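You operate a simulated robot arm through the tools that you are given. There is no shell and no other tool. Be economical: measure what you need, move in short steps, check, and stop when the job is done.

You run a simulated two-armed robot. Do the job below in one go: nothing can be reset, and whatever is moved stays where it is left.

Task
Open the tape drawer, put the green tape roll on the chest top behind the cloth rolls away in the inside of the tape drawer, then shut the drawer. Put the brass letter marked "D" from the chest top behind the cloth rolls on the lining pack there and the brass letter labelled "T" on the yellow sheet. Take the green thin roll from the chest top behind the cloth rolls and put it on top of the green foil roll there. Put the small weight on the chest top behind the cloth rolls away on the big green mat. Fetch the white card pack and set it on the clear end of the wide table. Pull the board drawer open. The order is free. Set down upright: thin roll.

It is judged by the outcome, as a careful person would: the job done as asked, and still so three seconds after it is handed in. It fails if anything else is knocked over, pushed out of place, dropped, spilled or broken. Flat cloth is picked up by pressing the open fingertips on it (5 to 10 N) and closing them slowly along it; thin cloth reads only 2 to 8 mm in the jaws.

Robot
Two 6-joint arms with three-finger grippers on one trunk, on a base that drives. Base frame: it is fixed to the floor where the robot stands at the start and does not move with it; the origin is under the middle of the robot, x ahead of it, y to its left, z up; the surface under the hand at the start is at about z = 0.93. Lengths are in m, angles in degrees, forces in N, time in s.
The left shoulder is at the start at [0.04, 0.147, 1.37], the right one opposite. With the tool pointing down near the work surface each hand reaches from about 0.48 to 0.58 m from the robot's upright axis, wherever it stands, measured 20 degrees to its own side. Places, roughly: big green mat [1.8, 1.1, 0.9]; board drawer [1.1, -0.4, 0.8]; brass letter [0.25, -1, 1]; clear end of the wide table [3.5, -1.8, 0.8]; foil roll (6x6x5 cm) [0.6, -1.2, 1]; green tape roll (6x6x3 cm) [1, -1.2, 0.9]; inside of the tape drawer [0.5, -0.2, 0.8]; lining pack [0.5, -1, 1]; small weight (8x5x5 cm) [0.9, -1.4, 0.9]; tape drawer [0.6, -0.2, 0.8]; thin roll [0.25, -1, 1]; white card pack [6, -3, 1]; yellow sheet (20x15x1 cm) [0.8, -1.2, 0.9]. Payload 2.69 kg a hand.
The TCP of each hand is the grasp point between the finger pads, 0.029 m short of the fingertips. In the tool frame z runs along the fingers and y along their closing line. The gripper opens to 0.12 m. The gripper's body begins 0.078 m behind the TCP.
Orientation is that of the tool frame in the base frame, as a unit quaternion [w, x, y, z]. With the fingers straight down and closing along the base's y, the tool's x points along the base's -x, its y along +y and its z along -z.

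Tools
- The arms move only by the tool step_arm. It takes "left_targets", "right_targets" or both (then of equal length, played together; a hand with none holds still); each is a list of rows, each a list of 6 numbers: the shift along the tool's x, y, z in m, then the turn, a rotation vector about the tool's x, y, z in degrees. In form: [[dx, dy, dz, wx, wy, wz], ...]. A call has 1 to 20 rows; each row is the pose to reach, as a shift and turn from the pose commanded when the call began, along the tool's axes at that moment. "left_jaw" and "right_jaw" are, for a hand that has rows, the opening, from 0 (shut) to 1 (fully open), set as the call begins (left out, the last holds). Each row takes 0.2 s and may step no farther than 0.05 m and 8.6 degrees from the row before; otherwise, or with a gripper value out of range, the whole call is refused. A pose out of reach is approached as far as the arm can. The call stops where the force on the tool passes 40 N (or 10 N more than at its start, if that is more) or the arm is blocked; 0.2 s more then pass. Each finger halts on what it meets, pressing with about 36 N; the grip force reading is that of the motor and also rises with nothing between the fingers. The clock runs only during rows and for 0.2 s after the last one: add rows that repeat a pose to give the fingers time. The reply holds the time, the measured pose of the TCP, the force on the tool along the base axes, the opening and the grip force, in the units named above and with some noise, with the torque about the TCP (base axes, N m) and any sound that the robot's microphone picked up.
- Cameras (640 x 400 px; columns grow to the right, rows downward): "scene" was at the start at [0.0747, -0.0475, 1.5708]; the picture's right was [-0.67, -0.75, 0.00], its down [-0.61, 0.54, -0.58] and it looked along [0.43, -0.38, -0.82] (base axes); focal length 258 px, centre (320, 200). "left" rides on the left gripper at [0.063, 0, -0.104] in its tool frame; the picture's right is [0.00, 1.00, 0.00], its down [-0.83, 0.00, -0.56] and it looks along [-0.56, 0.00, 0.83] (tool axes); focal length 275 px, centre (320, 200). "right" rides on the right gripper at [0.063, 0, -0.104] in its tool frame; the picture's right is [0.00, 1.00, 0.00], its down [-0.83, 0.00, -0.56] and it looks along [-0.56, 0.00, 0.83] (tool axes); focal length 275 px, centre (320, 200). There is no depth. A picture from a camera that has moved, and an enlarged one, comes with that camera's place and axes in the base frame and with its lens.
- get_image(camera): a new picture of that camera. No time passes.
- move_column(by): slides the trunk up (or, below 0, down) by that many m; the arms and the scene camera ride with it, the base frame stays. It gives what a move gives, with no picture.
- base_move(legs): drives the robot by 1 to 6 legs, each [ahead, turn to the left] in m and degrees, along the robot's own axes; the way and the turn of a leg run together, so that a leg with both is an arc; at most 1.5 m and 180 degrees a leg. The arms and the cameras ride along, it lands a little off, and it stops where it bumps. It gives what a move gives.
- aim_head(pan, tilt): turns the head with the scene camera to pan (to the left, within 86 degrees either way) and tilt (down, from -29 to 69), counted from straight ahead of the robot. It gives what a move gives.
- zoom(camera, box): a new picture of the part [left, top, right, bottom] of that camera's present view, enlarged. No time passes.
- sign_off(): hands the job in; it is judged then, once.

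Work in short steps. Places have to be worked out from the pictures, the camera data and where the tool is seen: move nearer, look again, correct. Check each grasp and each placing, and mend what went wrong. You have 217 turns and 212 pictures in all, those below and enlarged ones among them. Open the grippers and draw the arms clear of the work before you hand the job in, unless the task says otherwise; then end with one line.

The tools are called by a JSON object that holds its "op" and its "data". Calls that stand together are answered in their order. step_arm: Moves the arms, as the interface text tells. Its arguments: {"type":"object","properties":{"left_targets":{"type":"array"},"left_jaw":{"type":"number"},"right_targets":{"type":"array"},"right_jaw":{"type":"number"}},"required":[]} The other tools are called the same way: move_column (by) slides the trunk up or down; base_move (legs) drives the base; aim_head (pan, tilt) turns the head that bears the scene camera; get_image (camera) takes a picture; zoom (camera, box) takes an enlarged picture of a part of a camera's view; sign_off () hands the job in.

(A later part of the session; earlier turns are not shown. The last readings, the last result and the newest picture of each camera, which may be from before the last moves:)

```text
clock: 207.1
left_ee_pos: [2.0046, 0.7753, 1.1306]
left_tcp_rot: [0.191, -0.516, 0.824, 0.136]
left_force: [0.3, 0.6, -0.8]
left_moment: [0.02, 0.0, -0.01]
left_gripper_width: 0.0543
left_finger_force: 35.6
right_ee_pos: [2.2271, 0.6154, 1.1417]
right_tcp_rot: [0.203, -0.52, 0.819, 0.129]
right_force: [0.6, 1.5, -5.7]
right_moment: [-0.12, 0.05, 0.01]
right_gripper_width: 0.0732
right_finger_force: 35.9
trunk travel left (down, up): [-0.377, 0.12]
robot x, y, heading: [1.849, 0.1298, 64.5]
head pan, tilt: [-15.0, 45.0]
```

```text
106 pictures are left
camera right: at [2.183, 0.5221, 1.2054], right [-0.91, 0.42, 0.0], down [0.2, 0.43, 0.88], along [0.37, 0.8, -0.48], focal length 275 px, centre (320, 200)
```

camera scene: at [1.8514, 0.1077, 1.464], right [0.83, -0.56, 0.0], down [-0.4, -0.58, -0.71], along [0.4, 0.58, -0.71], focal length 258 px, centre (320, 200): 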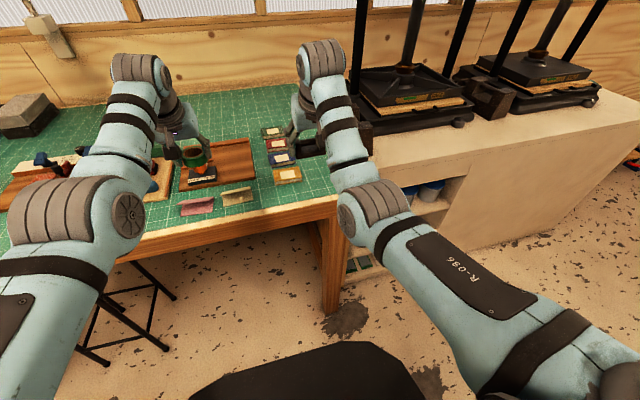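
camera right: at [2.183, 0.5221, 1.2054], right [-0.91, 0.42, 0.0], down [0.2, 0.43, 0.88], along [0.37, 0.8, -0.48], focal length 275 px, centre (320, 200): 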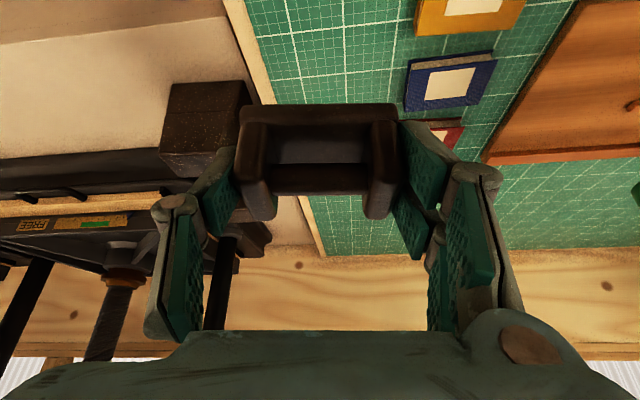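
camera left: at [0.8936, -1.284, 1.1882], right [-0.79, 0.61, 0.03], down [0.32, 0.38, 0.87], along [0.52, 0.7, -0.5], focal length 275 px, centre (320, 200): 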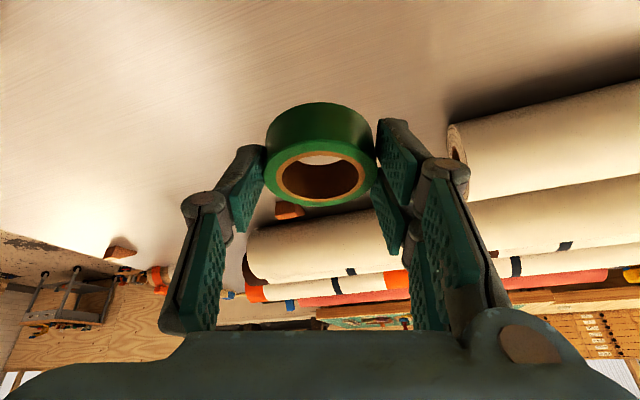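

Spot below is free mat with margins of ~5 cm each side. Lower toward the mat, 3 cm further in.

{"op": "step_arm", "data": {"right_targets": [[-0.0266, 0, 0.0139, 0, 0, 0], [-0.006, 0, 0.055, 0, 0, 0], [0.0145, 0, 0.096, 0, 0, 0], [0.035, 0, 0.137, 0, 0, 0], [0.053, 0, 0.17, 0, 0, 0]]}}

{"op": "get_image", "data": {"camera": "right"}}

{"op": "get_image", "data": {"camera": "scene"}}

```text
clock: 208.3
left_ee_pos: [2.0068, 0.7797, 1.1247]
left_tcp_rot: [0.187, -0.516, 0.825, 0.133]
left_force: [-0.7, -0.4, -0.3]
left_moment: [-0.01, -0.02, -0.01]
left_gripper_width: 0.0545
left_finger_force: 36.4
right_ee_pos: [2.2444, 0.6521, 0.9759]
right_tcp_rot: [0.209, -0.52, 0.818, 0.132]
right_force: [-0.4, -0.9, -5.5]
right_moment: [-0.06, 0.0, 0.02]
right_gripper_width: 0.0743
right_finger_force: 35.7
trunk travel left (down, up): [-0.377, 0.12]
robot x, y, heading: [1.8514, 0.1304, 64.4]
head pan, tilt: [-15.0, 45.0]
stopped in row 5 (right hand): the force on the tool passed its limit at 45 N (the readings are from after the stop); the commanded pose is now the measured one
```

```text
105 pictures are left
camera right: at [2.1998, 0.5594, 1.0361], right [-0.91, 0.42, 0.0], down [0.19, 0.42, 0.89], along [0.37, 0.8, -0.46], focal length 275 px, centre (320, 200)
```

right: 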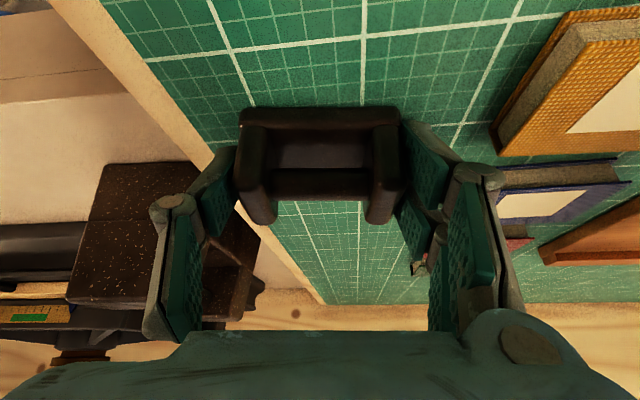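

```text
104 pictures are left
camera scene: at [1.9092, 0.2062, 1.4642], right [0.76, -0.65, 0.0], down [-0.46, -0.54, -0.71], along [0.46, 0.54, -0.71], focal length 258 px, centre (320, 200)
```

scene: 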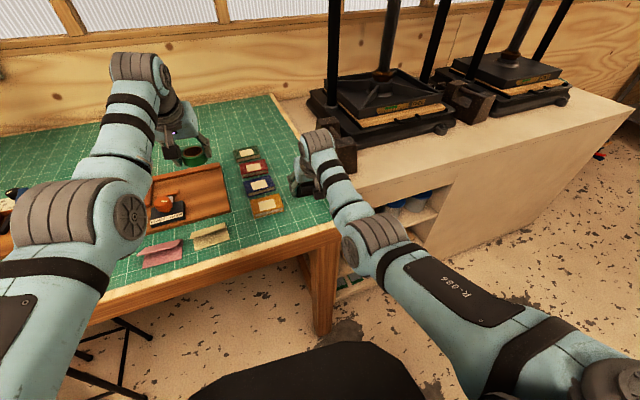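

Force tripped at 45 N at TCP z=0.976. I'll test gently whether it's the mat under the weight.

{"op": "step_arm", "data": {"right_targets": [[0.0009, 0, 0.0018, 0, 0, 0], [0.0018, 0, 0.0036, 0, 0, 0]]}}

{"op": "zoom", "data": {"camera": "right", "box": [200, 70, 440, 220]}}

```text
clock: 208.9
left_ee_pos: [2.0052, 0.7805, 1.1259]
left_tcp_rot: [0.188, -0.515, 0.825, 0.134]
left_force: [0.3, 0.4, -0.9]
left_moment: [0.01, -0.02, -0.01]
left_gripper_width: 0.0543
left_finger_force: 36.0
right_ee_pos: [2.2467, 0.6551, 0.9745]
right_tcp_rot: [0.213, -0.518, 0.817, 0.134]
right_force: [6.5, 7.5, 23.9]
right_moment: [-0.26, -0.32, 0.16]
right_gripper_width: 0.0744
right_finger_force: 36.7
trunk travel left (down, up): [-0.377, 0.12]
robot x, y, heading: [1.8472, 0.1288, 64.6]
head pan, tilt: [-15.0, 45.0]
```

```text
2.67 times, centred on (320, 145) of right
camera zoom: at [2.2014, 0.5615, 1.035], right [-0.91, 0.42, 0.0], down [0.19, 0.41, 0.89], along [0.38, 0.81, -0.45], focal length 734 px, centre (320, 347)
```

zoom: 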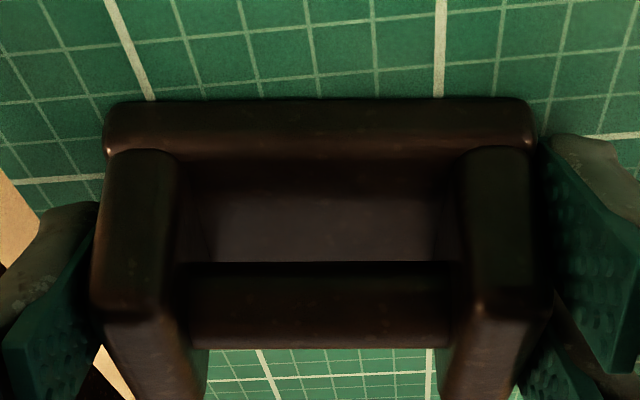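

It's resting flat on the mat. Ease up 2 mm, open, and lift.

{"op": "step_arm", "data": {"right_targets": [[-0.0012, 0, -0.0024, 0, 0, 0]]}}

{"op": "step_arm", "data": {"right_targets": [[0, 0, 0, 0, 0, 0], [0, 0, 0, 0, 0, 0]], "right_jaw": 0.85}}

{"op": "step_arm", "data": {"right_targets": [[-0.02, 0, -0.04, 0, 0, 0], [-0.04, 0, -0.08, 0, 0, 0], [-0.06, 0, -0.12, 0, 0, 0], [-0.07, 0, -0.14, 0, 0, 0]]}}

{"op": "get_image", "data": {"camera": "right"}}

```text
clock: 209.3
left_ee_pos: [2.0071, 0.782, 1.1265]
left_tcp_rot: [0.188, -0.516, 0.825, 0.134]
left_force: [0.5, -0.2, 0.0]
left_moment: [0.0, 0.02, 0.01]
left_gripper_width: 0.0543
left_finger_force: 35.9
right_ee_pos: [2.2473, 0.6543, 0.9753]
right_tcp_rot: [0.21, -0.52, 0.817, 0.133]
right_force: [7.4, 7.3, 19.2]
right_moment: [-0.3, -0.56, 0.27]
right_gripper_width: 0.0744
right_finger_force: 35.8
trunk travel left (down, up): [-0.377, 0.12]
robot x, y, heading: [1.8518, 0.1249, 64.7]
head pan, tilt: [-15.0, 45.0]
```

```text
clock: 209.9
left_ee_pos: [2.0068, 0.7825, 1.1252]
left_tcp_rot: [0.187, -0.516, 0.826, 0.132]
left_force: [0.2, 0.6, -0.4]
left_moment: [-0.02, -0.02, 0.03]
left_gripper_width: 0.0546
left_finger_force: 36.2
right_ee_pos: [2.245, 0.6558, 0.9722]
right_tcp_rot: [0.208, -0.52, 0.818, 0.132]
right_force: [0.2, 0.0, -0.2]
right_moment: [0.0, -0.03, -0.02]
right_gripper_width: 0.1019
right_finger_force: 0.0
trunk travel left (down, up): [-0.377, 0.12]
robot x, y, heading: [1.8534, 0.1299, 64.5]
head pan, tilt: [-15.0, 45.0]
```

```text
clock: 210.9
left_ee_pos: [2.0067, 0.7814, 1.1251]
left_tcp_rot: [0.187, -0.515, 0.826, 0.132]
left_force: [-0.3, 0.4, 0.0]
left_moment: [0.03, 0.02, 0.0]
left_gripper_width: 0.0544
left_finger_force: 35.6
right_ee_pos: [2.245, 0.6502, 1.1303]
right_tcp_rot: [0.209, -0.52, 0.818, 0.133]
right_force: [0.1, -0.8, 0.3]
right_moment: [-0.02, -0.03, -0.05]
right_gripper_width: 0.102
right_finger_force: 0.0
trunk travel left (down, up): [-0.377, 0.12]
robot x, y, heading: [1.8486, 0.1299, 64.5]
head pan, tilt: [-15.0, 45.0]
```

```text
102 pictures are left
camera right: at [2.1996, 0.5562, 1.1916], right [-0.91, 0.42, 0.0], down [0.19, 0.42, 0.89], along [0.37, 0.8, -0.46], focal length 275 px, centre (320, 200)
```

right: 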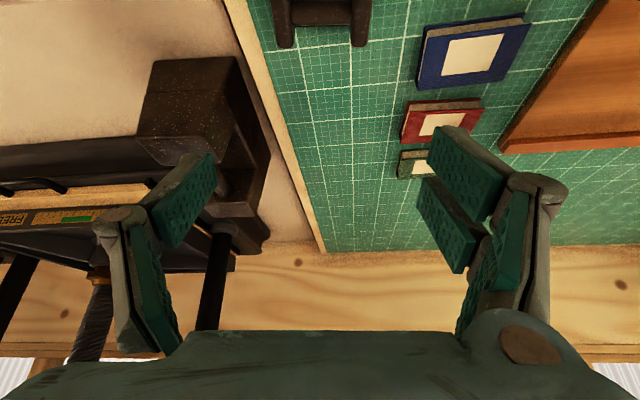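

The weight sits on the mat. Now back up and turn along the aisle so I can look at the drawer face.

{"op": "base_move", "data": {"legs": [[-0.13, 0], [0, 97], [0.3, 0]]}}

{"op": "aim_head", "data": {"pan": 60, "tilt": 40}}

{"op": "get_image", "data": {"camera": "scene"}}

```text
clock: 217.9
left_ee_pos: [0.8435, 0.1805, 1.1265]
left_tcp_rot: [-0.025, 0.959, -0.16, -0.231]
left_force: [0.7, -0.7, -0.4]
left_moment: [-0.02, 0.03, 0.01]
left_gripper_width: 0.0541
left_finger_force: 35.8
right_ee_pos: [0.9453, 0.4306, 1.1318]
right_tcp_rot: [-0.039, 0.957, -0.152, -0.245]
right_force: [0.7, -0.7, -0.6]
right_moment: [0.06, 0.04, 0.0]
right_gripper_width: 0.1021
right_finger_force: 0.0
trunk travel left (down, up): [-0.377, 0.12]
robot x, y, heading: [1.5092, 0.106, 161.9]
head pan, tilt: [-15.0, 45.0]
```

```text
clock: 219.4
left_ee_pos: [0.8412, 0.1816, 1.1259]
left_tcp_rot: [-0.024, 0.96, -0.16, -0.228]
left_force: [-0.4, -0.2, -1.4]
left_moment: [-0.01, 0.03, 0.0]
left_gripper_width: 0.0542
left_finger_force: 35.5
right_ee_pos: [0.9435, 0.4333, 1.1299]
right_tcp_rot: [-0.04, 0.957, -0.152, -0.244]
right_force: [0.6, -0.6, 0.1]
right_moment: [-0.01, 0.01, 0.02]
right_gripper_width: 0.1022
right_finger_force: 0.0
trunk travel left (down, up): [-0.377, 0.12]
robot x, y, heading: [1.5107, 0.106, 162.1]
head pan, tilt: [60.0, 40.0]
```

```text
101 pictures are left
camera scene: at [1.4272, 0.0549, 1.4713], right [-0.66, 0.75, 0.0], down [0.48, 0.43, -0.77], along [-0.57, -0.51, -0.64], focal length 258 px, centre (320, 200)
```

scene: 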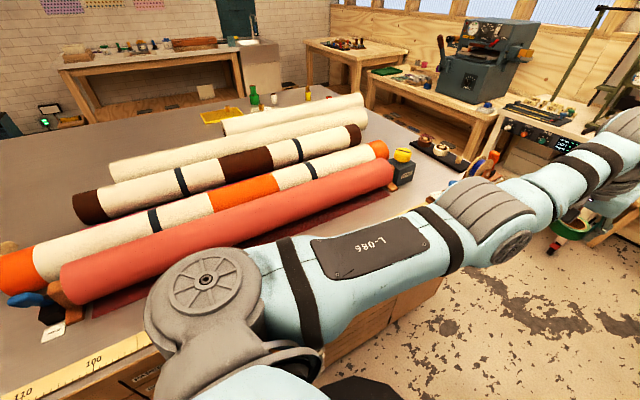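

The arm hides the face. I'll raise the trunk and move along the aisle to stand opposite the tape drawer, facing the chest.

{"op": "move_column", "data": {"by": 0.1}}

{"op": "base_move", "data": {"legs": [[0, -9], [0.83, 0], [0, 60]]}}

{"op": "aim_head", "data": {"pan": 30, "tilt": 50}}

{"op": "get_image", "data": {"camera": "scene"}}

```text
clock: 220.8
left_ee_pos: [0.8425, 0.1811, 1.2267]
left_tcp_rot: [-0.024, 0.96, -0.159, -0.228]
left_force: [-0.8, -0.3, -1.8]
left_moment: [-0.01, 0.01, 0.02]
left_gripper_width: 0.0542
left_finger_force: 36.1
right_ee_pos: [0.9429, 0.4322, 1.2314]
right_tcp_rot: [-0.039, 0.957, -0.151, -0.244]
right_force: [0.4, -0.8, 0.5]
right_moment: [-0.04, -0.01, 0.02]
right_gripper_width: 0.1018
right_finger_force: 0.0
trunk travel left (down, up): [-0.477, 0.02]
robot x, y, heading: [1.5101, 0.1074, 161.5]
head pan, tilt: [60.0, 40.0]
```

```text
clock: 228.5
left_ee_pos: [0.2936, 0.0077, 1.2271]
left_tcp_rot: [0.078, 0.934, 0.273, -0.217]
left_force: [0.0, 0.2, -0.4]
left_moment: [0.02, 0.0, 0.02]
left_gripper_width: 0.0541
left_finger_force: 36.0
right_ee_pos: [0.1592, 0.2448, 1.2292]
right_tcp_rot: [0.071, 0.928, 0.279, -0.236]
right_force: [0.4, 0.0, 0.6]
right_moment: [-0.01, -0.02, -0.02]
right_gripper_width: 0.1019
right_finger_force: 0.0
trunk travel left (down, up): [-0.477, 0.02]
robot x, y, heading: [0.7716, 0.4835, -146.8]
head pan, tilt: [60.0, 40.0]
```

```text
clock: 229.4
left_ee_pos: [0.2939, 0.007, 1.2257]
left_tcp_rot: [0.077, 0.934, 0.273, -0.217]
left_force: [-0.6, 0.2, -0.1]
left_moment: [-0.02, -0.01, 0.0]
left_gripper_width: 0.0541
left_finger_force: 36.2
right_ee_pos: [0.1606, 0.2427, 1.2318]
right_tcp_rot: [0.07, 0.929, 0.278, -0.235]
right_force: [-0.1, 0.6, -0.5]
right_moment: [-0.01, 0.0, 0.0]
right_gripper_width: 0.1019
right_finger_force: 0.0
trunk travel left (down, up): [-0.477, 0.02]
robot x, y, heading: [0.7695, 0.4794, -147.0]
head pan, tilt: [30.0, 50.0]
```

```text
100 pictures are left
camera scene: at [0.7192, 0.4027, 1.558], right [-0.89, 0.45, 0.0], down [0.35, 0.68, -0.64], along [-0.29, -0.57, -0.77], focal length 258 px, centre (320, 200)
```

scene: 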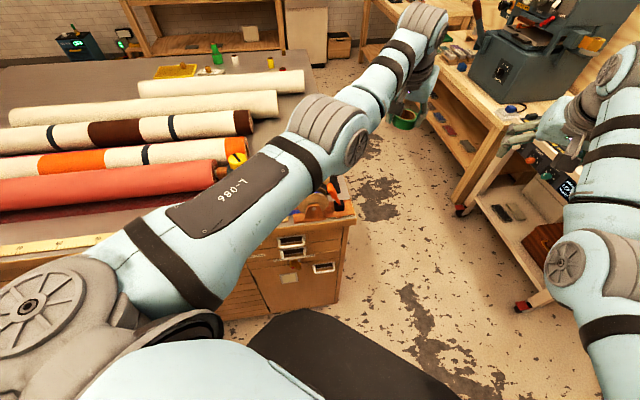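

Small drawers with handles are at the near end of the chest. Turn to face the chest squarely.

{"op": "base_move", "data": {"legs": [[0, 39]]}}

{"op": "aim_head", "data": {"pan": -15, "tilt": 55}}

{"op": "get_image", "data": {"camera": "scene"}}

```text
clock: 231.7
left_ee_pos: [0.696, -0.1863, 1.2256]
left_tcp_rot: [0.145, 0.791, 0.568, -0.177]
left_force: [0.0, -0.2, -0.3]
left_moment: [-0.01, -0.03, 0.0]
left_gripper_width: 0.0541
left_finger_force: 36.5
right_ee_pos: [0.4439, -0.086, 1.2305]
right_tcp_rot: [0.146, 0.783, 0.57, -0.201]
right_force: [-0.2, 0.1, 0.0]
right_moment: [-0.02, 0.01, 0.03]
right_gripper_width: 0.1021
right_finger_force: 0.1
trunk travel left (down, up): [-0.477, 0.02]
robot x, y, heading: [0.7705, 0.481, -108.1]
head pan, tilt: [30.0, 50.0]
```

```text
clock: 232.8
left_ee_pos: [0.6974, -0.1877, 1.2246]
left_tcp_rot: [0.144, 0.791, 0.568, -0.177]
left_force: [0.7, -0.5, -0.2]
left_moment: [0.01, 0.01, -0.01]
left_gripper_width: 0.0542
left_finger_force: 35.9
right_ee_pos: [0.4443, -0.0853, 1.2308]
right_tcp_rot: [0.145, 0.783, 0.571, -0.2]
right_force: [0.5, -0.1, 0.4]
right_moment: [-0.03, -0.01, 0.02]
right_gripper_width: 0.102
right_finger_force: 0.0
trunk travel left (down, up): [-0.477, 0.02]
robot x, y, heading: [0.7726, 0.4801, -108.1]
head pan, tilt: [-15.0, 55.0]
```

```text
99 pictures are left
camera scene: at [0.7254, 0.4029, 1.5515], right [-0.84, 0.55, 0.0], down [0.45, 0.69, -0.57], along [-0.31, -0.48, -0.82], focal length 258 px, centre (320, 200)
```

scene: 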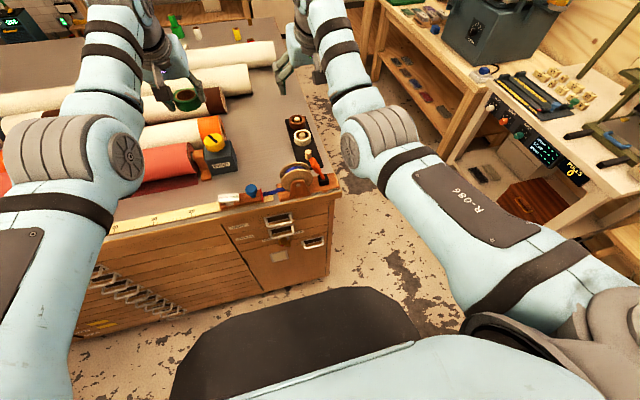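

{"op": "zoom", "data": {"camera": "scene", "box": [70, 150, 350, 345]}}

{"op": "zoom", "data": {"camera": "scene", "box": [210, 185, 350, 275]}}

```text
2.05 times, centred on (210, 248) of scene
camera zoom: at [0.7254, 0.4029, 1.5515], right [-0.84, 0.55, 0.0], down [0.45, 0.69, -0.57], along [-0.31, -0.48, -0.82], focal length 529 px, centre (546, 103)
```

zoom: 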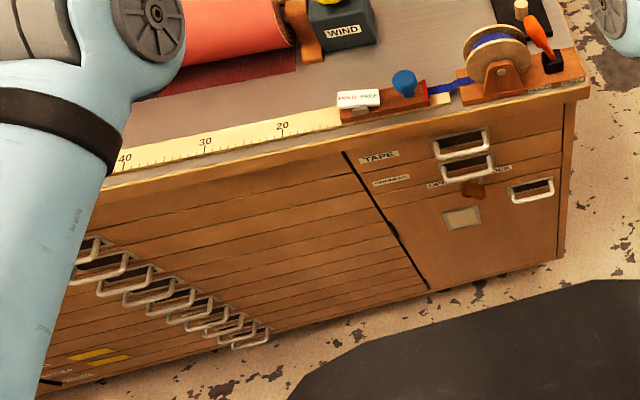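

```text
4.44 times, centred on (280, 230) of scene
camera zoom: at [0.7254, 0.4029, 1.5515], right [-0.84, 0.55, 0.0], down [0.45, 0.69, -0.57], along [-0.31, -0.48, -0.82], focal length 1146 px, centre (498, 67)
```

zoom: 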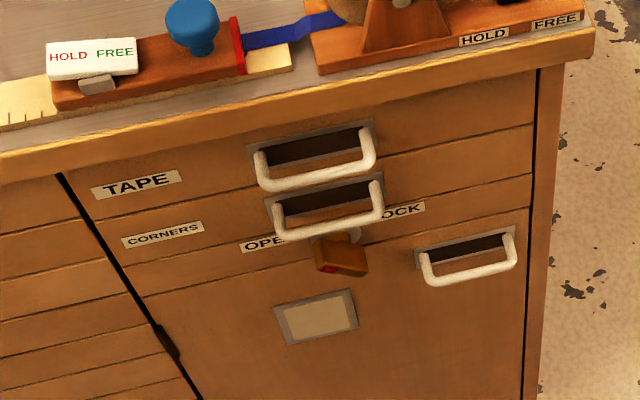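

The TAPE drawer is the top one in the right-hand column: its bow handle is at about (0.606,-0.04,0.795), 9 cm wide. I'll shift 14 cm along the face so the right hand lines up with it.

{"op": "base_move", "data": {"legs": [[0, 90], [0.14, 0], [0, -90]]}}

{"op": "step_arm", "data": {"left_targets": [[0.0018, 0.0497, -0.0009, -2.05, 0, -4.1], [0.0072, 0.0991, -0.0036, -4.1, 0, -8.27], [0.0161, 0.148, -0.008, -6.16, 0, -12.4], [0.0285, 0.1957, -0.0142, -8.2, 0, -16.5], [0.0443, 0.2423, -0.022, -10.3, 0, -20.7], [0.0634, 0.2873, -0.0315, -12.3, 0, -24.8], [0.0857, 0.3303, -0.0425, -14.4, 0, -28.9], [0.1109, 0.371, -0.0551, -16.4, 0, -33.1], [0.139, 0.4095, -0.069, -18.5, 0, -37.2], [0.1702, 0.4457, -0.0845, -20.5, 0, -41.4], [0.2035, 0.4787, -0.1011, -22.6, 0, -45.5], [0.2393, 0.5087, -0.1189, -24.65, 0, -49.6], [0.2769, 0.5352, -0.1375, -26.7, 0, -53.8]]}}

{"op": "get_image", "data": {"camera": "scene"}}

```text
clock: 241.8
left_ee_pos: [0.8307, -0.2301, 1.2252]
left_tcp_rot: [0.144, 0.791, 0.567, -0.178]
left_force: [-0.7, -0.3, -0.2]
left_moment: [0.01, 0.01, 0.0]
left_gripper_width: 0.0538
left_finger_force: 36.0
right_ee_pos: [0.579, -0.1284, 1.2303]
right_tcp_rot: [0.144, 0.783, 0.571, -0.2]
right_force: [-0.2, 0.2, -0.2]
right_moment: [-0.02, 0.02, 0.02]
right_gripper_width: 0.1018
right_finger_force: 0.1
trunk travel left (down, up): [-0.477, 0.02]
robot x, y, heading: [0.9062, 0.4435, -108.0]
head pan, tilt: [-15.0, 55.0]
```

```text
refused: row 10 steps farther than a row can; nothing moved
```

```text
96 pictures are left
camera scene: at [0.8596, 0.3597, 1.5515], right [-0.84, 0.55, 0.0], down [0.45, 0.69, -0.57], along [-0.31, -0.48, -0.82], focal length 258 px, centre (320, 200)
```

scene: 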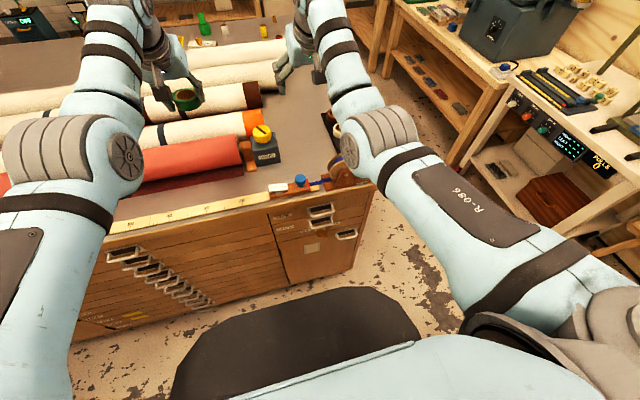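

Refused by a hair on step size; I'll use slightly smaller steps.

{"op": "step_arm", "data": {"left_targets": [[0.0017, 0.0478, -0.0009, -2.05, 0, -4.1], [0.0069, 0.0953, -0.0034, -4.1, 0, -8.27], [0.0155, 0.1424, -0.0077, -6.16, 0, -12.4], [0.0274, 0.1883, -0.0136, -8.2, 0, -16.5], [0.0426, 0.2331, -0.0212, -10.3, 0, -20.7], [0.061, 0.2764, -0.0303, -12.3, 0, -24.8], [0.0824, 0.3178, -0.0409, -14.4, 0, -28.9], [0.1067, 0.3569, -0.053, -16.4, 0, -33.1], [0.1337, 0.3939, -0.0664, -18.5, 0, -37.2], [0.1637, 0.4288, -0.0813, -20.5, 0, -41.4], [0.1957, 0.4605, -0.0972, -22.6, 0, -45.5], [0.2301, 0.4894, -0.1143, -24.65, 0, -49.6], [0.2664, 0.5149, -0.1322, -26.7, 0, -53.8]]}}

{"op": "get_image", "data": {"camera": "scene"}}

```text
clock: 244.6
left_ee_pos: [1.4134, -0.1086, 1.2384]
left_tcp_rot: [0.222, 0.398, 0.885, -0.094]
left_force: [0.9, 0.5, -0.6]
left_moment: [-0.04, 0.05, -0.01]
left_gripper_width: 0.054
left_finger_force: 35.7
right_ee_pos: [0.5796, -0.1275, 1.2319]
right_tcp_rot: [0.146, 0.783, 0.57, -0.201]
right_force: [-0.3, -0.1, -0.6]
right_moment: [-0.02, 0.01, 0.0]
right_gripper_width: 0.1019
right_finger_force: 0.2
trunk travel left (down, up): [-0.477, 0.02]
robot x, y, heading: [0.9057, 0.4415, -108.1]
head pan, tilt: [-15.0, 55.0]
```

```text
95 pictures are left
camera scene: at [0.8616, 0.3621, 1.5517], right [-0.84, 0.55, 0.0], down [0.45, 0.69, -0.58], along [-0.32, -0.48, -0.82], focal length 258 px, centre (320, 200)
```

scene: 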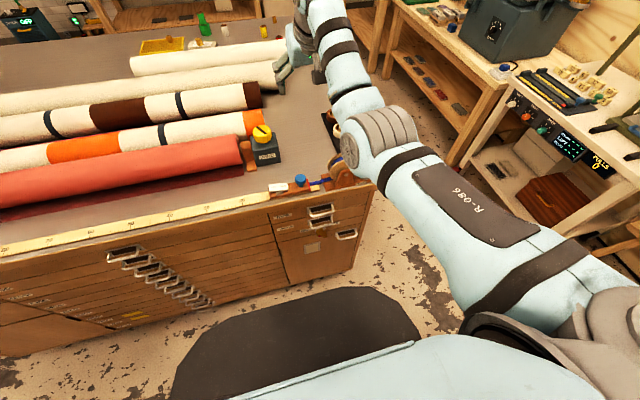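

Left arm is clear. Zoom on the flat-file labels while in view.

{"op": "zoom", "data": {"camera": "scene", "box": [0, 200, 240, 350]}}

{"op": "zoom", "data": {"camera": "scene", "box": [260, 170, 380, 260]}}

```text
2.67 times, centred on (120, 275) of scene
camera zoom: at [0.8616, 0.3621, 1.5517], right [-0.84, 0.55, 0.0], down [0.45, 0.69, -0.58], along [-0.32, -0.48, -0.82], focal length 688 px, centre (853, 0)
```

zoom: 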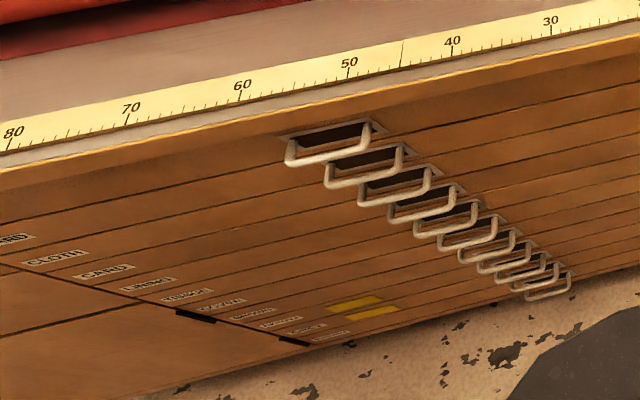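

```text
4.44 times, centred on (320, 215) of scene
camera zoom: at [0.8616, 0.3621, 1.5517], right [-0.84, 0.55, 0.0], down [0.45, 0.69, -0.58], along [-0.32, -0.48, -0.82], focal length 1146 px, centre (320, 133)
```

zoom: 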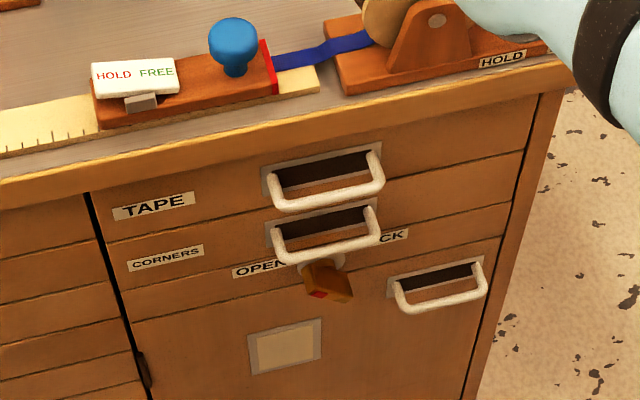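

The BOARD drawer is the top flat one (handle ≈(1.18,-0.23,0.80)). To hook the TAPE handle, I'll back up 9 cm so the right hand can swing down outside the chest, close its fingers and lower it along a safe arc.

{"op": "base_move", "data": {"legs": [[-0.09, 0]]}}

{"op": "step_arm", "data": {"right_targets": [[0.0366, 0, 0.0312, 0, 0, 0], [0.06, 0, 0.0697, 0, 0, 0], [0.0852, 0, 0.1072, 0, 0, 0], [0.114, 0, 0.1427, 0, 0, 0], [0.147, 0, 0.1759, 0, 0, 0], [0.1794, 0, 0.2037, 0, 0, 0]], "right_jaw": 0}}

{"op": "get_image", "data": {"camera": "scene"}}

```text
clock: 245.7
left_ee_pos: [1.4349, -0.0382, 1.2342]
left_tcp_rot: [0.221, 0.4, 0.885, -0.088]
left_force: [-0.9, -1.8, -0.5]
left_moment: [0.09, -0.03, 0.04]
left_gripper_width: 0.0539
left_finger_force: 35.5
right_ee_pos: [0.6021, -0.0566, 1.2233]
right_tcp_rot: [0.142, 0.784, 0.571, -0.196]
right_force: [-0.3, -1.4, -0.7]
right_moment: [0.08, -0.05, 0.02]
right_gripper_width: 0.1018
right_finger_force: 0.0
trunk travel left (down, up): [-0.477, 0.02]
robot x, y, heading: [0.9326, 0.5242, -108.1]
head pan, tilt: [-15.0, 55.0]
```

```text
clock: 247.1
left_ee_pos: [1.4373, -0.0274, 1.2385]
left_tcp_rot: [0.221, 0.4, 0.885, -0.093]
left_force: [-0.8, -0.2, -0.2]
left_moment: [0.0, 0.0, 0.02]
left_gripper_width: 0.054
left_finger_force: 36.1
right_ee_pos: [0.6235, 0.0121, 0.9658]
right_tcp_rot: [0.144, 0.783, 0.571, -0.2]
right_force: [-0.6, -0.2, -0.2]
right_moment: [-0.01, 0.04, -0.03]
right_gripper_width: 0.0002
right_finger_force: 28.0
trunk travel left (down, up): [-0.477, 0.02]
robot x, y, heading: [0.9336, 0.5219, -108.2]
head pan, tilt: [-15.0, 55.0]
```

```text
92 pictures are left
camera scene: at [0.8868, 0.4438, 1.5514], right [-0.84, 0.55, 0.0], down [0.45, 0.69, -0.57], along [-0.31, -0.48, -0.82], focal length 258 px, centre (320, 200)
```

scene: 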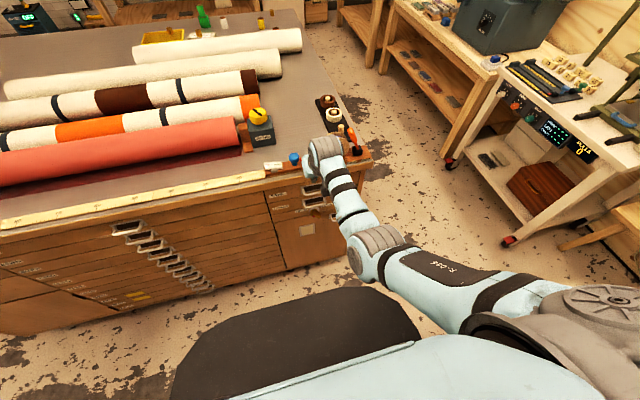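

Works smoothly. Continue down to z≈0.855, still outside the handle.

{"op": "step_arm", "data": {"right_targets": [[0.0368, 0, 0.0254, 0, 0, 0], [0.0725, 0, 0.0457, 0, 0, 0], [0.1117, 0, 0.0641, 0, 0, 0]]}}

{"op": "get_image", "data": {"camera": "right"}}

{"op": "zoom", "data": {"camera": "scene", "box": [250, 120, 400, 245]}}

```text
clock: 247.9
left_ee_pos: [1.4394, -0.0262, 1.238]
left_tcp_rot: [0.222, 0.399, 0.885, -0.093]
left_force: [-0.9, -0.8, -0.3]
left_moment: [0.01, 0.0, -0.02]
left_gripper_width: 0.0541
left_finger_force: 36.3
right_ee_pos: [0.6433, 0.0788, 0.8562]
right_tcp_rot: [0.145, 0.783, 0.57, -0.201]
right_force: [0.3, 0.5, 0.0]
right_moment: [0.01, 0.02, 0.03]
right_gripper_width: 0.0
right_finger_force: 28.4
trunk travel left (down, up): [-0.477, 0.02]
robot x, y, heading: [0.9312, 0.5257, -108.1]
head pan, tilt: [-15.0, 55.0]
```

```text
91 pictures are left
camera right: at [0.6756, 0.181, 0.9177], right [0.95, -0.3, 0.0], down [-0.14, -0.44, 0.89], along [-0.27, -0.84, -0.46], focal length 275 px, centre (320, 200)
```

right: 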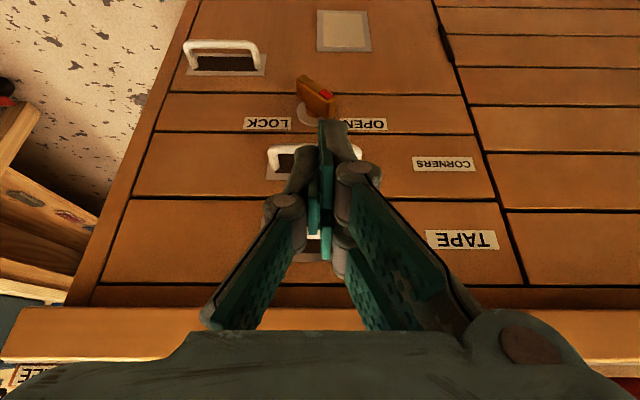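

```text
3.20 times, centred on (325, 182) of scene
camera zoom: at [0.8875, 0.4457, 1.5515], right [-0.84, 0.55, 0.0], down [0.45, 0.69, -0.57], along [-0.31, -0.48, -0.82], focal length 825 px, centre (304, 256)
```

zoom: 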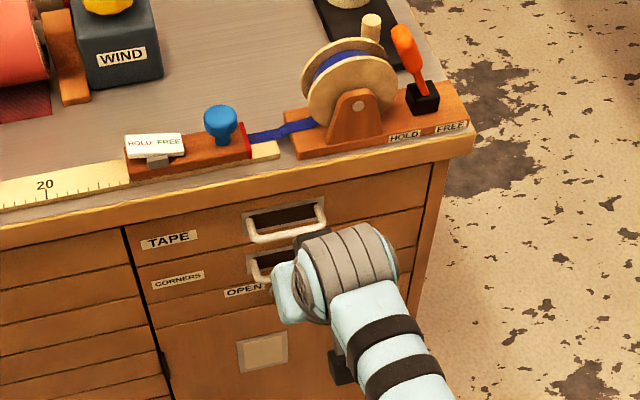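

Cross-checking both cameras puts the drawer face at n≈0.16, the TAPE bar at about (0.62,0.0,0.85) and the top lip overhanging it, so hooking from above won't fit. Instead I'll point the right hand nearly horizontal and roll it 90° to pinch the bar from above and below.

{"op": "step_arm", "data": {"right_targets": [[0.002, 0, -0.001, 0, -7.3, 0], [0.004, 0, -0.002, 0, -14.6, 0], [0.007, 0, -0.003, 0, -21.9, 0], [0.009, 0, -0.004, 0, -29.2, 0], [0.011, 0, -0.006, 0, -36.5, 0], [0.013, 0, -0.007, 0, -43.8, 0], [0.015, 0, -0.008, 0, -51, 0]]}}

{"op": "step_arm", "data": {"right_targets": [[0, 0, 0, 0, 0, 8.2], [0, 0, 0, 0, 0, 16.4], [0, 0, 0, 0, 0, 24.6], [0, 0, 0, 0, 0, 32.8], [0, 0, 0, 0, 0, 41], [0, 0, 0, 0, 0, 49.2], [0, 0, 0, 0, 0, 57.4], [0, 0, 0, 0, 0, 65.6], [0, 0, 0, 0, 0, 73.8], [0, 0, 0, 0, 0, 82], [0, 0, 0, 0, 0, 90]], "right_jaw": 0.28}}

{"op": "get_image", "data": {"camera": "right"}}

{"op": "zoom", "data": {"camera": "scene", "box": [250, 120, 400, 245]}}

```text
clock: 249.5
left_ee_pos: [1.4379, -0.0257, 1.2387]
left_tcp_rot: [0.221, 0.399, 0.885, -0.092]
left_force: [0.2, 0.3, -0.2]
left_moment: [0.02, -0.01, -0.01]
left_gripper_width: 0.0539
left_finger_force: 36.0
right_ee_pos: [0.6495, 0.0921, 0.8562]
right_tcp_rot: [0.375, 0.621, 0.452, -0.518]
right_force: [-0.7, 0.7, -0.5]
right_moment: [0.02, 0.01, 0.02]
right_gripper_width: 0.0
right_finger_force: 28.5
right hand out of reach, approached as far as the arm can: row 5, 6
trunk travel left (down, up): [-0.477, 0.02]
robot x, y, heading: [0.9301, 0.5214, -108.0]
head pan, tilt: [-15.0, 55.0]
```

```text
clock: 251.9
left_ee_pos: [1.4378, -0.0267, 1.2379]
left_tcp_rot: [0.22, 0.399, 0.885, -0.092]
left_force: [0.2, -0.4, -0.5]
left_moment: [0.0, 0.0, 0.0]
left_gripper_width: 0.0542
left_finger_force: 35.9
right_ee_pos: [0.6503, 0.0931, 0.855]
right_tcp_rot: [0.632, 0.759, -0.12, -0.1]
right_force: [0.5, 0.2, -0.2]
right_moment: [-0.02, -0.01, -0.03]
right_gripper_width: 0.0337
right_finger_force: 0.1
trunk travel left (down, up): [-0.477, 0.02]
robot x, y, heading: [0.9323, 0.5217, -108.4]
head pan, tilt: [-15.0, 55.0]
```

```text
89 pictures are left
camera right: at [0.7415, 0.1732, 0.8743], right [-0.05, -0.17, 0.98], down [-0.62, 0.78, 0.1], along [-0.78, -0.61, -0.15], focal length 275 px, centre (320, 200)
```

right: 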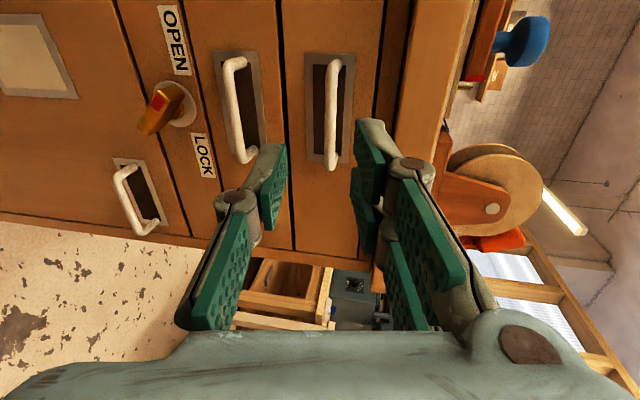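

```text
3.20 times, centred on (325, 182) of scene
camera zoom: at [0.8874, 0.445, 1.5515], right [-0.84, 0.55, 0.0], down [0.45, 0.69, -0.57], along [-0.31, -0.48, -0.82], focal length 825 px, centre (304, 256)
```

zoom: 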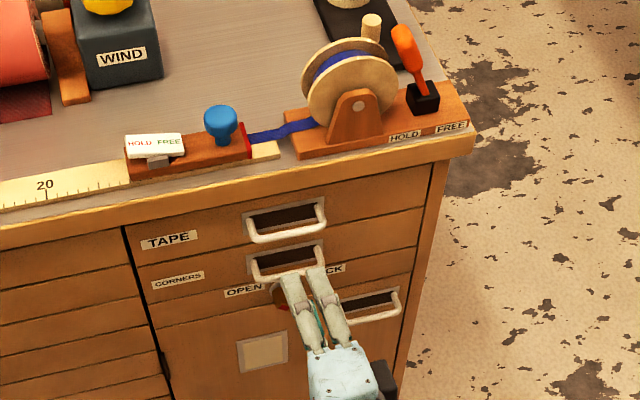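

Right-hand view: TAPE bar at (0.62,-0.002,0.847), just in front of and 1 cm below the jaws' mid-height; jaws are open 3.4 cm. Lower 6 mm and drive forward 8 cm.

{"op": "step_arm", "data": {"right_targets": [[0, -0.006, 0, 0, 0, 0]]}}

{"op": "base_move", "data": {"legs": [[0.075, 0]]}}

{"op": "get_image", "data": {"camera": "right"}}

```text
clock: 252.3
left_ee_pos: [1.4378, -0.0264, 1.2385]
left_tcp_rot: [0.221, 0.398, 0.885, -0.093]
left_force: [-1.3, 0.5, -0.6]
left_moment: [0.0, 0.01, 0.04]
left_gripper_width: 0.054
left_finger_force: 35.7
right_ee_pos: [0.6493, 0.0938, 0.8501]
right_tcp_rot: [0.632, 0.759, -0.119, -0.099]
right_force: [0.6, 0.0, 1.0]
right_moment: [-0.01, -0.02, 0.01]
right_gripper_width: 0.0335
right_finger_force: 0.0
trunk travel left (down, up): [-0.477, 0.02]
robot x, y, heading: [0.93, 0.525, -108.2]
head pan, tilt: [-15.0, 55.0]
```

```text
clock: 253.3
left_ee_pos: [1.4217, -0.0809, 1.2434]
left_tcp_rot: [0.222, 0.397, 0.885, -0.099]
left_force: [1.6, 1.6, 1.3]
left_moment: [-0.12, 0.13, -0.05]
left_gripper_width: 0.0541
left_finger_force: 36.2
right_ee_pos: [0.6318, 0.0334, 0.8554]
right_tcp_rot: [0.637, 0.755, -0.118, -0.101]
right_force: [0.7, 0.6, -0.2]
right_moment: [-0.06, -0.01, -0.02]
right_gripper_width: 0.034
right_finger_force: 0.0
trunk travel left (down, up): [-0.477, 0.02]
robot x, y, heading: [0.9117, 0.4535, -108.0]
head pan, tilt: [-15.0, 55.0]
```

```text
87 pictures are left
camera right: at [0.723, 0.1135, 0.8729], right [-0.05, -0.16, 0.99], down [-0.62, 0.77, 0.1], along [-0.78, -0.61, -0.14], focal length 275 px, centre (320, 200)
```

right: 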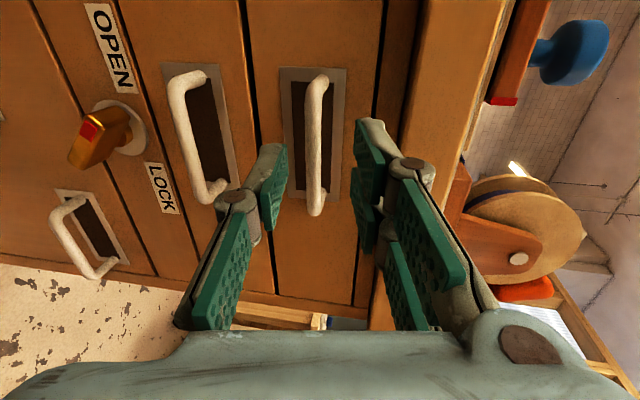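

The bar lies midway between the finger levels. A further 2.5 cm forward.

{"op": "base_move", "data": {"legs": [[0.025, 0]]}}

{"op": "get_image", "data": {"camera": "right"}}

```text
clock: 254.3
left_ee_pos: [1.4085, -0.1212, 1.2387]
left_tcp_rot: [0.222, 0.399, 0.885, -0.091]
left_force: [-0.5, -0.6, -0.2]
left_moment: [0.03, 0.01, 0.0]
left_gripper_width: 0.0544
left_finger_force: 35.7
right_ee_pos: [0.622, 0.0027, 0.8482]
right_tcp_rot: [0.633, 0.759, -0.118, -0.099]
right_force: [-0.2, -0.8, 0.9]
right_moment: [-0.02, 0.0, 0.04]
right_gripper_width: 0.0334
right_finger_force: 0.0
trunk travel left (down, up): [-0.477, 0.02]
robot x, y, heading: [0.8991, 0.4321, -108.3]
head pan, tilt: [-15.0, 55.0]
stopped in leg 1: the force on the tool passed its limit at 80 N (the readings are from after the stop); the commanded pose is now the measured one
```

```text
86 pictures are left
camera right: at [0.7127, 0.0819, 0.8661], right [-0.05, -0.17, 0.98], down [-0.62, 0.77, 0.11], along [-0.78, -0.61, -0.15], focal length 275 px, centre (320, 200)
```

right: 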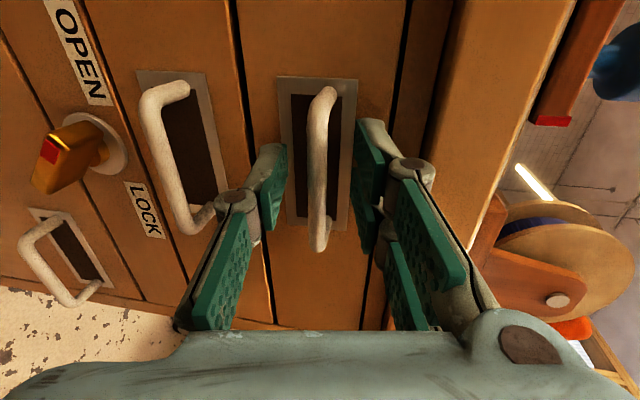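

Fingertips touched the drawer face and the bar is between the jaws. Close on it.

{"op": "step_arm", "data": {"right_targets": [[0, 0, -0.004, 0, 0, 0], [0, 0, -0.004, 0, 0, 0], [0, 0, -0.004, 0, 0, 0]], "right_jaw": 0}}

{"op": "get_image", "data": {"camera": "right"}}

```text
clock: 255.1
left_ee_pos: [1.4093, -0.1223, 1.2381]
left_tcp_rot: [0.222, 0.399, 0.885, -0.092]
left_force: [-0.3, -0.6, -1.1]
left_moment: [0.06, 0.0, 0.01]
left_gripper_width: 0.0541
left_finger_force: 36.3
right_ee_pos: [0.623, 0.0067, 0.8467]
right_tcp_rot: [0.631, 0.761, -0.119, -0.099]
right_force: [1.5, -2.0, -16.9]
right_moment: [0.11, -0.15, 0.12]
right_gripper_width: 0.0079
right_finger_force: 36.2
trunk travel left (down, up): [-0.477, 0.02]
robot x, y, heading: [0.9018, 0.4319, -108.1]
head pan, tilt: [-15.0, 55.0]
```

```text
85 pictures are left
camera right: at [0.7141, 0.0855, 0.8656], right [-0.05, -0.18, 0.98], down [-0.62, 0.77, 0.11], along [-0.78, -0.61, -0.15], focal length 275 px, centre (320, 200)
```

right: 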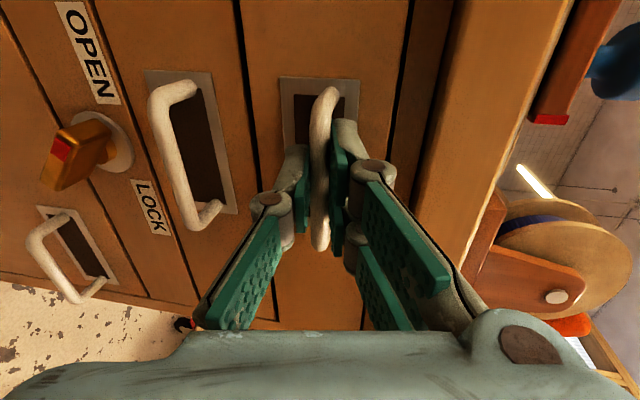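

The bar is pinched (8 mm). Pull by backing the base 12 cm.

{"op": "base_move", "data": {"legs": [[-0.12, 0]]}}

{"op": "get_image", "data": {"camera": "scene"}}

```text
clock: 256.3
left_ee_pos: [1.4449, -0.0099, 1.2363]
left_tcp_rot: [0.221, 0.4, 0.885, -0.09]
left_force: [-0.3, -0.2, -0.6]
left_moment: [0.01, -0.01, 0.02]
left_gripper_width: 0.0541
left_finger_force: 36.1
right_ee_pos: [0.6599, 0.116, 0.8479]
right_tcp_rot: [0.632, 0.76, -0.118, -0.099]
right_force: [3.2, -2.4, -23.9]
right_moment: [0.11, 0.02, -0.26]
right_gripper_width: 0.0081
right_finger_force: 35.8
trunk travel left (down, up): [-0.477, 0.02]
robot x, y, heading: [0.9389, 0.5454, -107.9]
head pan, tilt: [-15.0, 55.0]
```

```text
84 pictures are left
camera scene: at [0.8918, 0.4569, 1.5511], right [-0.84, 0.55, 0.0], down [0.45, 0.69, -0.57], along [-0.31, -0.48, -0.82], focal length 258 px, centre (320, 200)
```

scene: 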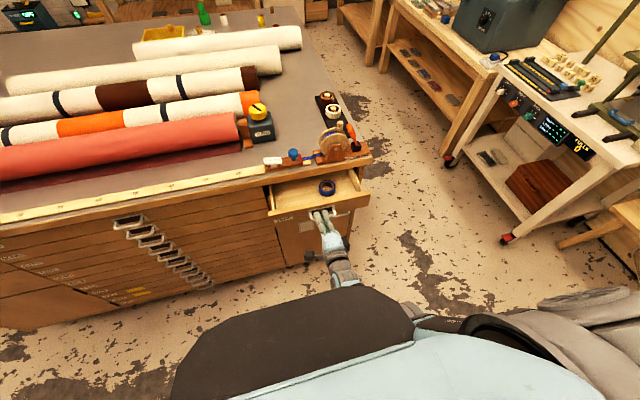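

The drawer slid out ~11 cm (a blue tape is inside). I'll pull another 8 cm with the arm.

{"op": "step_arm", "data": {"right_targets": [[0, -0.004, -0.02, 0, 0, 0], [0, -0.007, -0.04, 0, 0, 0], [0, -0.011, -0.06, 0, 0, 0], [0, -0.0145, -0.08, 0, 0, 0]]}}

{"op": "zoom", "data": {"camera": "scene", "box": [250, 120, 400, 245]}}

```text
clock: 257.0
left_ee_pos: [1.4471, -0.0056, 1.2374]
left_tcp_rot: [0.221, 0.399, 0.885, -0.092]
left_force: [-0.4, -0.4, 0.1]
left_moment: [0.0, 0.01, 0.02]
left_gripper_width: 0.0543
left_finger_force: 35.5
right_ee_pos: [0.6737, 0.1633, 0.8478]
right_tcp_rot: [0.627, 0.764, -0.114, -0.098]
right_force: [8.3, -3.7, -12.0]
right_moment: [0.04, -0.44, -1.13]
right_gripper_width: 0.0085
right_finger_force: 35.9
trunk travel left (down, up): [-0.477, 0.02]
robot x, y, heading: [0.937, 0.5427, -107.8]
head pan, tilt: [-15.0, 55.0]
stopped in row 3 (right hand): the force on the tool passed its limit at 60 N (the readings are from after the stop); the commanded pose is now the measured one
```

```text
3.20 times, centred on (325, 182) of scene
camera zoom: at [0.8941, 0.4627, 1.5515], right [-0.84, 0.54, 0.0], down [0.45, 0.69, -0.57], along [-0.31, -0.48, -0.82], focal length 825 px, centre (304, 256)
```

zoom: 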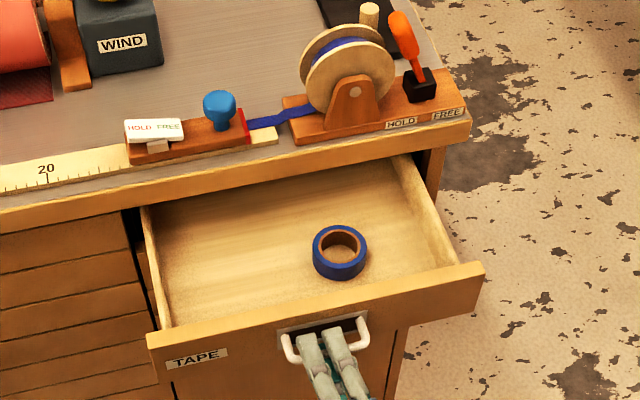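

Drawer is open ~16 cm, enough room. Release the handle and draw the right hand back.

{"op": "step_arm", "data": {"right_targets": [[0, 0, 0, 0, 0, 0], [0, 0, 0, 0, 0, 0]], "right_jaw": 0.3}}

{"op": "step_arm", "data": {"right_targets": [[0, -0.004, -0.02, 0, 0, 0], [0, -0.008, -0.04, 0, 0, 0], [0, -0.012, -0.065, 0, 0, 0]]}}

{"op": "zoom", "data": {"camera": "scene", "box": [230, 120, 410, 270]}}

```text
clock: 257.6
left_ee_pos: [1.447, -0.0041, 1.2376]
left_tcp_rot: [0.221, 0.398, 0.886, -0.092]
left_force: [0.2, -1.0, -0.5]
left_moment: [0.03, 0.01, 0.01]
left_gripper_width: 0.0543
left_finger_force: 36.2
right_ee_pos: [0.673, 0.1617, 0.848]
right_tcp_rot: [0.63, 0.762, -0.113, -0.1]
right_force: [0.3, 0.1, -0.4]
right_moment: [0.01, -0.03, 0.02]
right_gripper_width: 0.036
right_finger_force: 0.1
trunk travel left (down, up): [-0.477, 0.02]
robot x, y, heading: [0.9368, 0.5443, -107.8]
head pan, tilt: [-15.0, 55.0]
```

```text
clock: 258.2
left_ee_pos: [1.4457, -0.0085, 1.2362]
left_tcp_rot: [0.221, 0.398, 0.886, -0.09]
left_force: [-0.5, -0.6, -1.0]
left_moment: [0.0, 0.01, 0.0]
left_gripper_width: 0.0542
left_finger_force: 35.8
right_ee_pos: [0.6672, 0.1518, 0.8686]
right_tcp_rot: [0.648, 0.747, -0.107, -0.103]
right_force: [3.1, -2.1, -27.1]
right_moment: [-0.02, -0.3, 0.08]
right_gripper_width: 0.0528
right_finger_force: 12.8
trunk travel left (down, up): [-0.477, 0.02]
robot x, y, heading: [0.9419, 0.5415, -107.9]
head pan, tilt: [-15.0, 55.0]
stopped in row 2 (right hand): the force on the tool passed its limit at 50 N (the readings are from after the stop); the commanded pose is now the measured one
```

```text
2.67 times, centred on (320, 195) of scene
camera zoom: at [0.891, 0.4574, 1.5508], right [-0.84, 0.54, 0.0], down [0.45, 0.69, -0.57], along [-0.31, -0.48, -0.82], focal length 688 px, centre (320, 213)
```

zoom: 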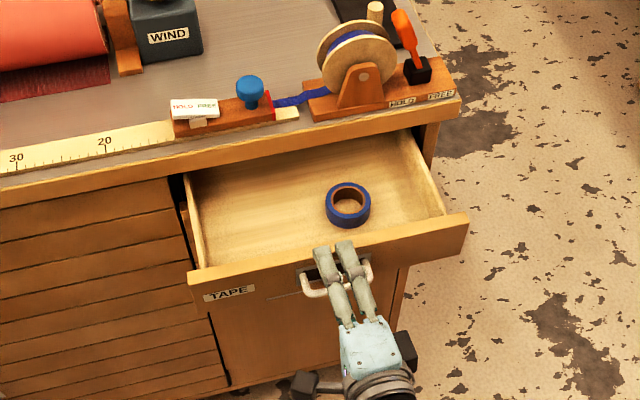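

The arm reached its inner limit and rose against the bar. Lower the hand 2 cm back to centre, then free it by backing the base 5 cm.

{"op": "step_arm", "data": {"right_targets": [[0, -0.01, 0, 0, 0, 0], [0, -0.019, 0, 0, 0, 0]]}}

{"op": "base_move", "data": {"legs": [[-0.05, 0]]}}

{"op": "zoom", "data": {"camera": "scene", "box": [230, 120, 410, 270]}}

```text
clock: 258.8
left_ee_pos: [1.4485, -0.0031, 1.2386]
left_tcp_rot: [0.221, 0.398, 0.886, -0.092]
left_force: [0.4, 0.5, -0.5]
left_moment: [0.02, 0.0, -0.02]
left_gripper_width: 0.0543
left_finger_force: 35.7
right_ee_pos: [0.6672, 0.1567, 0.8561]
right_tcp_rot: [0.654, 0.741, -0.107, -0.105]
right_force: [0.2, -0.5, -1.0]
right_moment: [0.0, 0.0, -0.01]
right_gripper_width: 0.0363
right_finger_force: 0.1
trunk travel left (down, up): [-0.477, 0.02]
robot x, y, heading: [0.9425, 0.547, -107.9]
head pan, tilt: [-15.0, 55.0]
```

```text
clock: 259.7
left_ee_pos: [1.4597, 0.0332, 1.2353]
left_tcp_rot: [0.221, 0.4, 0.885, -0.088]
left_force: [-0.2, -1.5, -1.4]
left_moment: [0.08, -0.08, 0.06]
left_gripper_width: 0.0545
left_finger_force: 36.2
right_ee_pos: [0.6809, 0.1974, 0.8513]
right_tcp_rot: [0.65, 0.745, -0.108, -0.103]
right_force: [-0.4, -1.4, -0.2]
right_moment: [-0.02, -0.01, 0.01]
right_gripper_width: 0.0359
right_finger_force: 0.0
trunk travel left (down, up): [-0.477, 0.02]
robot x, y, heading: [0.9547, 0.5928, -108.2]
head pan, tilt: [-15.0, 55.0]
```

```text
2.67 times, centred on (320, 195) of scene
camera zoom: at [0.9055, 0.4997, 1.5506], right [-0.84, 0.54, 0.0], down [0.45, 0.69, -0.57], along [-0.31, -0.47, -0.82], focal length 688 px, centre (320, 213)
```

zoom: 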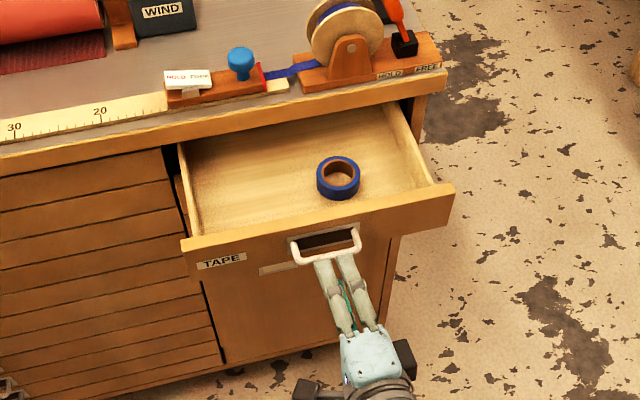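

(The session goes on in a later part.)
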